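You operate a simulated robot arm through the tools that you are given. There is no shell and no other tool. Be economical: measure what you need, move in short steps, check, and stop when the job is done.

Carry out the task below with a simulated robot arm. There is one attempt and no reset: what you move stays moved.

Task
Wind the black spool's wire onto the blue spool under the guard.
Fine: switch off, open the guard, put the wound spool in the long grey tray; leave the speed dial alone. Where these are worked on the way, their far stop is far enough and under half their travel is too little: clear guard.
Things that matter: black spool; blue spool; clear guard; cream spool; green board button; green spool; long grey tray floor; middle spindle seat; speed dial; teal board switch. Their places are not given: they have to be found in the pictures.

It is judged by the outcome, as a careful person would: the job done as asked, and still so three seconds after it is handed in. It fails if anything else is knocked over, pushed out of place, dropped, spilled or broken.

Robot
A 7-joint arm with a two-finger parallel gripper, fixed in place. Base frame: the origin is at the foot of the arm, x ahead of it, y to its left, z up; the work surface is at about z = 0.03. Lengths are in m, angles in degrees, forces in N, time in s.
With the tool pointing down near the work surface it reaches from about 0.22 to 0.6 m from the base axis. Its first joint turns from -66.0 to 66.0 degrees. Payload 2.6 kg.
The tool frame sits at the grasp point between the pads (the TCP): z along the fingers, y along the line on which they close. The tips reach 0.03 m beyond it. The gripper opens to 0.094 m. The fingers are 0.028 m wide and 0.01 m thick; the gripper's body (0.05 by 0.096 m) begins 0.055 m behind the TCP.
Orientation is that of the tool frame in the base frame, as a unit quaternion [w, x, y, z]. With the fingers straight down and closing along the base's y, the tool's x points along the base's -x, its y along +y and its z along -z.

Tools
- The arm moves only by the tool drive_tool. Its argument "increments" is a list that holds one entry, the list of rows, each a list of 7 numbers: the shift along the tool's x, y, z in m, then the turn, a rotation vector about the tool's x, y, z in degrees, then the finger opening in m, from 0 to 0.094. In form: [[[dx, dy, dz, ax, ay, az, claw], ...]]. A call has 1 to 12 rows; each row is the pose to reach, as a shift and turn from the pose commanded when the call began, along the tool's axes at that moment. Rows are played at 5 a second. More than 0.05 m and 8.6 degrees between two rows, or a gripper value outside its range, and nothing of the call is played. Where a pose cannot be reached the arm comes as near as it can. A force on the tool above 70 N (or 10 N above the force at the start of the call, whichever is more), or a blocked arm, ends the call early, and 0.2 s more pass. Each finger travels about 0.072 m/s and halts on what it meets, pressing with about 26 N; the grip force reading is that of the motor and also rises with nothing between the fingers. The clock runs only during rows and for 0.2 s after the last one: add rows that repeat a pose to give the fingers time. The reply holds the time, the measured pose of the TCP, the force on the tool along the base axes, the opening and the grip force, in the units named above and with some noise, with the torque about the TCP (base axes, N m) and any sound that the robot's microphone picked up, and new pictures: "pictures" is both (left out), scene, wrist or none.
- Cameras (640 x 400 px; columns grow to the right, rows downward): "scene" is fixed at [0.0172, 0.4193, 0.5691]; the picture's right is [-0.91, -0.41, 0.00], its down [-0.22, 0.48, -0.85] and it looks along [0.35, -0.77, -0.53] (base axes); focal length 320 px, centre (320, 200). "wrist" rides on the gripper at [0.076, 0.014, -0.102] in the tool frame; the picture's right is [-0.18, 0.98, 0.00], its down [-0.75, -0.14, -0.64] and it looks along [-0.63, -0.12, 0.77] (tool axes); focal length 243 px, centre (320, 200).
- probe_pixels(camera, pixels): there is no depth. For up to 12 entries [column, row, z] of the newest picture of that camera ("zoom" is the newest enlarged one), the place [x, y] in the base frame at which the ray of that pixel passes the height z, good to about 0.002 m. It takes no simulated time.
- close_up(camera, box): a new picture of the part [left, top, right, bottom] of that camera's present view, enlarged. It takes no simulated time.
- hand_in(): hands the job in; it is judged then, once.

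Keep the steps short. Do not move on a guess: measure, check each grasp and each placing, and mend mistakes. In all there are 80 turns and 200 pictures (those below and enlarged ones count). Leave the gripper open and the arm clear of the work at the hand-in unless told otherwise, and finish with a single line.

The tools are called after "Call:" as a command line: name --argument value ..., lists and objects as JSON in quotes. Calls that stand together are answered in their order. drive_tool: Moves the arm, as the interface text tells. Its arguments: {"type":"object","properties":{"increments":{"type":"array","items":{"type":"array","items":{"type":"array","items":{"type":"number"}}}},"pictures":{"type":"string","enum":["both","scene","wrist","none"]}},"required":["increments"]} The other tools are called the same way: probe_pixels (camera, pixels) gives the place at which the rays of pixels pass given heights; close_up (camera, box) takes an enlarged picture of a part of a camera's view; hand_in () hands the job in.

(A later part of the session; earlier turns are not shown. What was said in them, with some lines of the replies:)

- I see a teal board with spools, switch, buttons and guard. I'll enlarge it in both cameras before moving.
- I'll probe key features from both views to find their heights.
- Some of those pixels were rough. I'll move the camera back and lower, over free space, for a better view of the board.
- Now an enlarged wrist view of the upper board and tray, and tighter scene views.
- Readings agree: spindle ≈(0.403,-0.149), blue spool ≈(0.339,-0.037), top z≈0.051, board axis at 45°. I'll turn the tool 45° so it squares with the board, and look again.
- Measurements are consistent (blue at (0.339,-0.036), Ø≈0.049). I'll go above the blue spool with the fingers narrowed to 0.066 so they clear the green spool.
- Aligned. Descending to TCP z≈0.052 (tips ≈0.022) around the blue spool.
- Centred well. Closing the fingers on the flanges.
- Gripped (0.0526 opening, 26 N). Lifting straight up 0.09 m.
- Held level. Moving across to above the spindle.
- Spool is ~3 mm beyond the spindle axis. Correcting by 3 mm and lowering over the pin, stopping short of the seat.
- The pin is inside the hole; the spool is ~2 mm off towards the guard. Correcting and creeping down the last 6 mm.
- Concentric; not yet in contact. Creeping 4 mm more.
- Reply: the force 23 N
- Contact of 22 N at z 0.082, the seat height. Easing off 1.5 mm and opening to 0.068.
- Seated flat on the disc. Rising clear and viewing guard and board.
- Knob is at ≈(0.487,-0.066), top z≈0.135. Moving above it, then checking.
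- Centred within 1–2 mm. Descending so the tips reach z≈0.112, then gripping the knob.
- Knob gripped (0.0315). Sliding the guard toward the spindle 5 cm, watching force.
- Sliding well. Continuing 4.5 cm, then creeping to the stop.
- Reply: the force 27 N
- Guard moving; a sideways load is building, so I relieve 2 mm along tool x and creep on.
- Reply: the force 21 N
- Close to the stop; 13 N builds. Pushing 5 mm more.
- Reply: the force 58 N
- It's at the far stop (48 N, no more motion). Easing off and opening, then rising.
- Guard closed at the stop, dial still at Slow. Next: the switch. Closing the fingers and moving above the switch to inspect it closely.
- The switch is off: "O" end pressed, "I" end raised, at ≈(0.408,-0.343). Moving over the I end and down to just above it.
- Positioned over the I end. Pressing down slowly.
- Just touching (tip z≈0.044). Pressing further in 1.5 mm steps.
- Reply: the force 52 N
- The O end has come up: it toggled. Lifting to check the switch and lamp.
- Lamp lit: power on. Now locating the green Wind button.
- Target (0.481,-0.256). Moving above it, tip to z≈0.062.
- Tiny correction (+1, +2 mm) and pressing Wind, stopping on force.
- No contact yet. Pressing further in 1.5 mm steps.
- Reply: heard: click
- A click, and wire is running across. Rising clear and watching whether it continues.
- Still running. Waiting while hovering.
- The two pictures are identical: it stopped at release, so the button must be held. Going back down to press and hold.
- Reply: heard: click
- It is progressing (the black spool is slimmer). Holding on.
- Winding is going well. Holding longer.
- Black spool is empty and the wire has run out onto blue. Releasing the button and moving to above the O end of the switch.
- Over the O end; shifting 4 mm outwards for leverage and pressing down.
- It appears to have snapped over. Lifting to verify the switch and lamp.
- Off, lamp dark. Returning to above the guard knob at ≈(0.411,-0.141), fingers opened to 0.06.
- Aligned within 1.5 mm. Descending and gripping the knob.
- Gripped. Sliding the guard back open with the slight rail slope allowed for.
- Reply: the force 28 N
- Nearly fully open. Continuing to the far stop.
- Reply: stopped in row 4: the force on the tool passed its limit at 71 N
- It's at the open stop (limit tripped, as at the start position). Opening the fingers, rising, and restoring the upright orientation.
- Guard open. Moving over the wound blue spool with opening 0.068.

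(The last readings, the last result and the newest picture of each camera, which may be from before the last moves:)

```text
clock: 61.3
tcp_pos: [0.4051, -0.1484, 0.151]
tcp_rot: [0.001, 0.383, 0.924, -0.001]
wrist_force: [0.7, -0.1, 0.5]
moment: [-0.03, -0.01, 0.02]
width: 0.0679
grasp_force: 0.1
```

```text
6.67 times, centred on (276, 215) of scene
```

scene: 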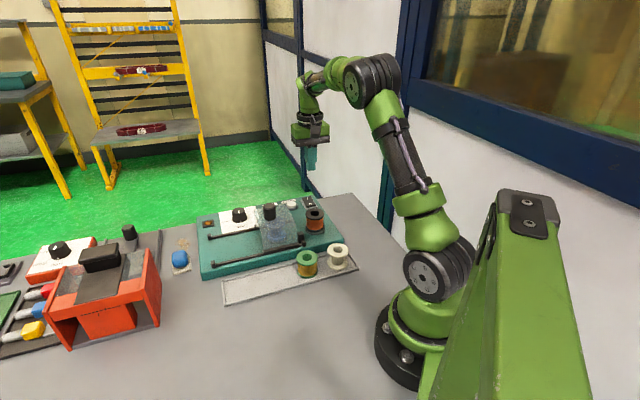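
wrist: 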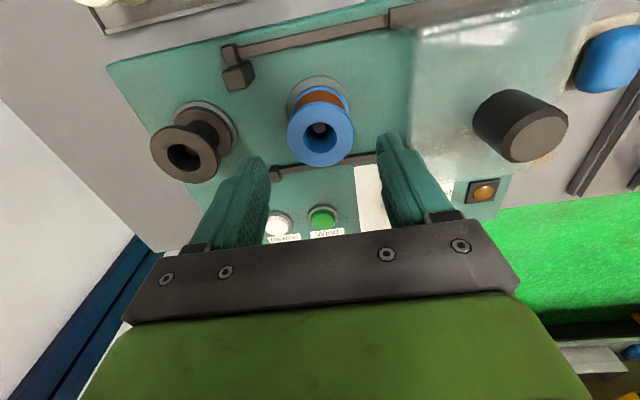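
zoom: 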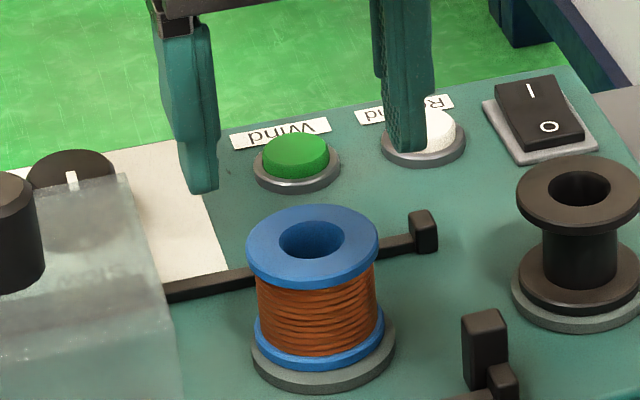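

Call:
probe_pixels --camera "zoom" --pixels '[[312, 242, 0.0815], [323, 345, 0.04]]'

Call:
probe_pixels --camera "wrist" --pixels '[[320.3, 135, 0.0815], [286.5, 137, 0.0815], [354, 130, 0.0815]]'

```text
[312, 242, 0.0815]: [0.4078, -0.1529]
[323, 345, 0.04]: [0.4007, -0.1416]
```

```text
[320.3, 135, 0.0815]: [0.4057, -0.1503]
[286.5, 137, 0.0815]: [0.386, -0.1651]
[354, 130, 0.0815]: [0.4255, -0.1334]
```

Spool at ≈(0.406,-0.151). Correcting 2.5 mm and descending to the previous grasp height 0.082.

Call:
drive_tool --increments '[[[-0.0025, -0.001, 0.015, 0, 0, 0, 0.068], [-0.0025, -0.001, 0.035, 0, 0, 0, 0.068], [-0.0025, -0.001, 0.055, 0, 0, 0, 0.068], [-0.0025, -0.001, 0.068, 0, 0, 0, 0.068], [-0.0025, -0.001, 0.068, 0, 0, 0, 0.068]]]' --pictures "wrist"

Call:
close_up --camera "scene" --box '[236, 185, 316, 245]'

```text
clock: 62.5
tcp_pos: [0.4065, -0.1501, 0.0818]
tcp_rot: [0.001, 0.382, 0.924, -0.001]
wrist_force: [-0.9, 0.6, -0.2]
moment: [0.0, -0.01, 0.0]
width: 0.0682
grasp_force: 0.1
```

wrist: 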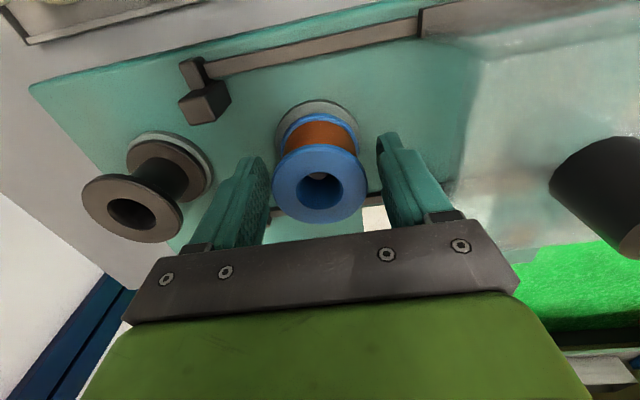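

```text
6.67 times, centred on (276, 215) of scene
```

zoom: 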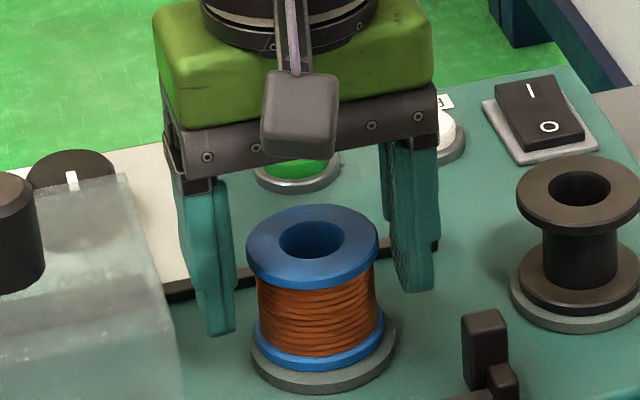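

Well straddled. Gripping, then lifting off the spindle.

Call:
drive_tool --increments '[[[0, 0, 0, 0, 0, 0, 0.05], [0, 0, 0, 0, 0, 0, 0.035], [0, 0, 0, 0, 0, 0, 0.035], [0, 0, 0, 0, 0, 0, 0.035], [0, 0, -0.02, 0, 0, 0, 0.035], [0, 0, -0.04, 0, 0, 0, 0.035], [0, 0, -0.065, 0, 0, 0, 0.035], [0, 0, -0.065, 0, 0, 0, 0.035]]]' --pictures "none"

Call:
close_up --camera "scene" --box '[220, 180, 332, 250]'

```text
clock: 64.3
tcp_pos: [0.4056, -0.1507, 0.1497]
tcp_rot: [0.001, 0.383, 0.924, -0.002]
wrist_force: [-0.5, 0.2, -1.6]
moment: [0.02, 0.0, 0.01]
width: 0.0508
grasp_force: 25.9
```

```text
5.71 times, centred on (276, 215) of scene
```

zoom: 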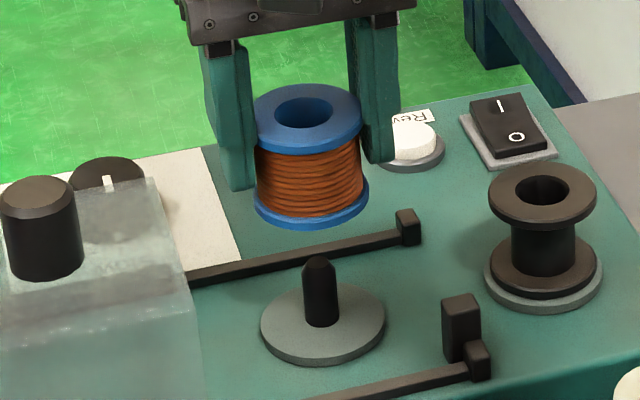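

Lifted cleanly. Moving back to the free tray spot, slightly further from the green spool, at height.

Call:
drive_tool --increments '[[[0.042, 0.015, 0, 0, 0, 0, 0.035], [0.085, 0.03, 0, 0, 0, 0, 0.035], [0.1282, 0.044, 0, 0, 0, 0, 0.035], [0.1282, 0.044, 0.035, 0, 0, 0, 0.035], [0.1282, 0.044, 0.07, 0, 0, 0, 0.035], [0.1282, 0.044, 0.085, 0, 0, 0, 0.035], [0.1282, 0.044, 0.085, 0, 0, 0, 0.035]]]' --pictures "wrist"

Call:
close_up --camera "scene" --box '[207, 215, 335, 295]'

```text
clock: 65.9
tcp_pos: [0.3465, -0.0269, 0.0637]
tcp_rot: [0.001, 0.383, 0.924, -0.001]
wrist_force: [0.7, -0.4, 0.4]
moment: [-0.01, -0.01, 0.0]
width: 0.0507
grasp_force: 26.0
```

wrist: 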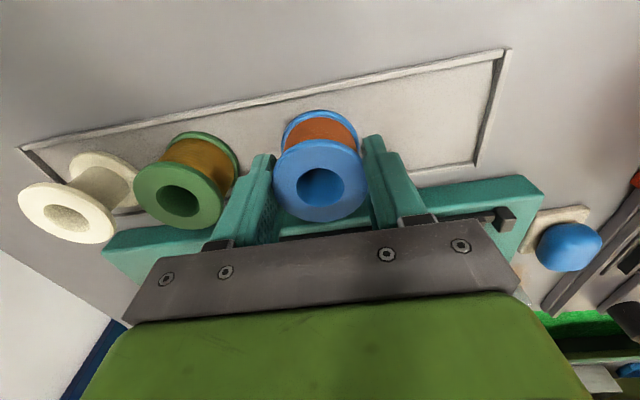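

```text
5.00 times, centred on (271, 255) of scene
```

zoom: 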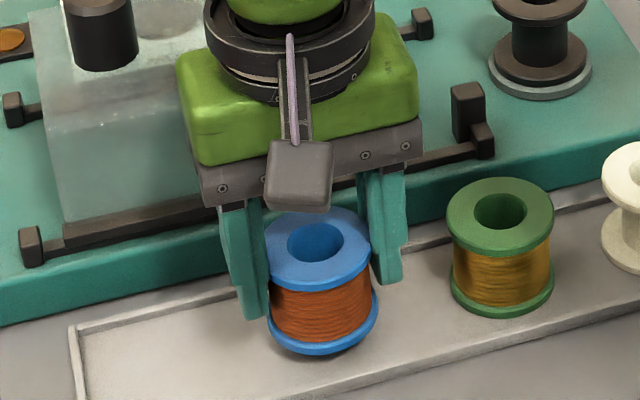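

Over the tray, ~12 mm to go. Lowering gently.

Call:
drive_tool --increments '[[[0, 0, 0.005, 0, 0, 0, 0.035], [0, 0, 0.009, 0, 0, 0, 0.035], [0, 0, 0.0105, 0, 0, 0, 0.035], [0, 0, 0.012, 0, 0, 0, 0.035], [0, 0, 0.0125, 0, 0, 0, 0.035]]]' --pictures "none"

Call:
close_up --camera "scene" --box '[231, 230, 311, 290]'

```text
clock: 67.1
tcp_pos: [0.3461, -0.0288, 0.0525]
tcp_rot: [0.001, 0.383, 0.924, 0.0]
wrist_force: [-1.5, -2.6, 12.2]
moment: [0.1, 0.35, 0.08]
width: 0.0504
grasp_force: 26.5
```

```text
6.67 times, centred on (271, 260) of scene
```

zoom: 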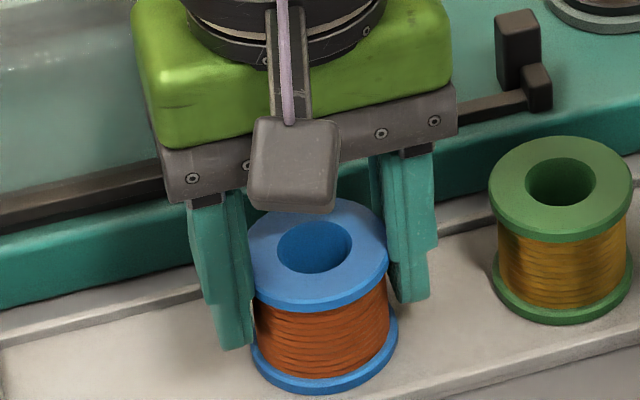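

Contact 12 N on the floor. Easing off and releasing.

Call:
drive_tool --increments '[[[0, 0, 0, 0, 0, 0, 0.045], [0, 0, 0, 0, 0, 0, 0.055], [0, 0, 0, 0, 0, 0, 0.066], [0, 0, 0, 0, 0, 0, 0.066], [0, 0, -0.03, 0, 0, 0, 0.066], [0, 0, -0.07, 0, 0, 0, 0.066], [0, 0, -0.11, 0, 0, 0, 0.066], [0, 0, -0.15, 0, 0, 0, 0.08], [0, 0, -0.19, 0, 0, 0, 0.09], [0, 0, -0.19, 0, 0, 0, 0.09]]]' --pictures "both"

Call:
close_up --camera "scene" --box '[195, 185, 371, 305]'

Call:
close_up --camera "wrist" --box '[190, 50, 430, 200]'

```text
clock: 69.3
tcp_pos: [0.3437, -0.0261, 0.2408]
tcp_rot: [0.001, 0.383, 0.924, -0.001]
wrist_force: [0.2, 0.7, 0.5]
moment: [0.0, 0.01, -0.02]
width: 0.09
grasp_force: 0.1
```

scene: 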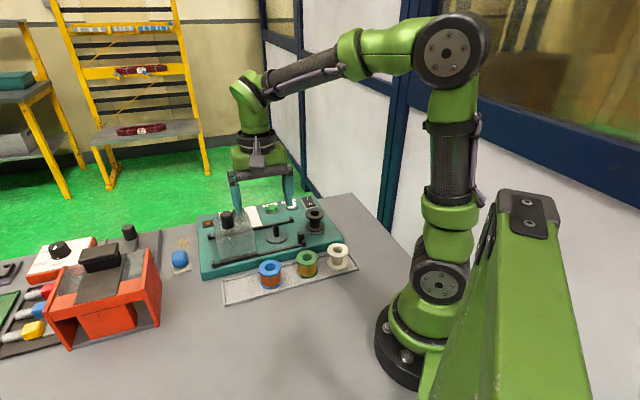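
wrist: 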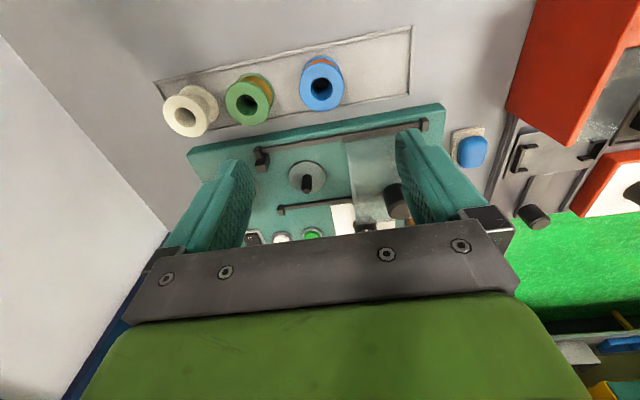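

```text
3.33 times, centred on (283, 245) of scene
```

zoom: 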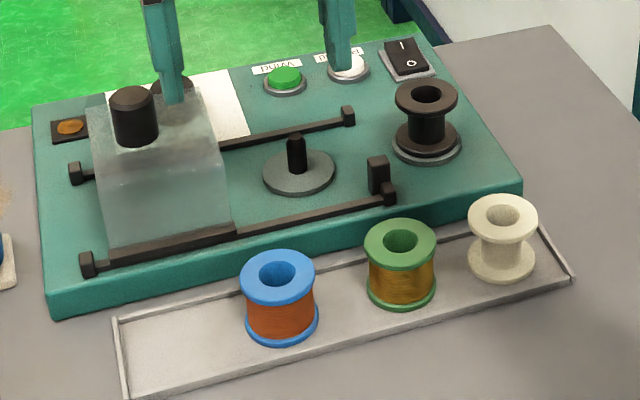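

```text
2.67 times, centred on (310, 125) of wrist
```

zoom: 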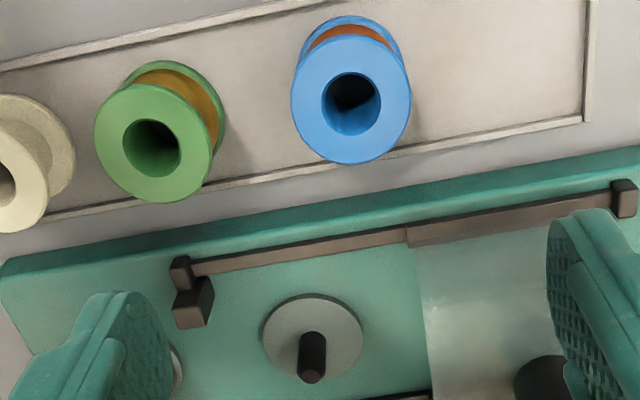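

The wound blue spool stands flat in the tray. The switch is off, the guard is open, the dial is untouched and the arm is clear. Handing in.

Call:
hand_in

```text
The job is handed in.
```

The black spool's wire is wound onto the blue spool, which now stands in the long grey tray; the switch is off, the guard is open and the speed dial was left alone.
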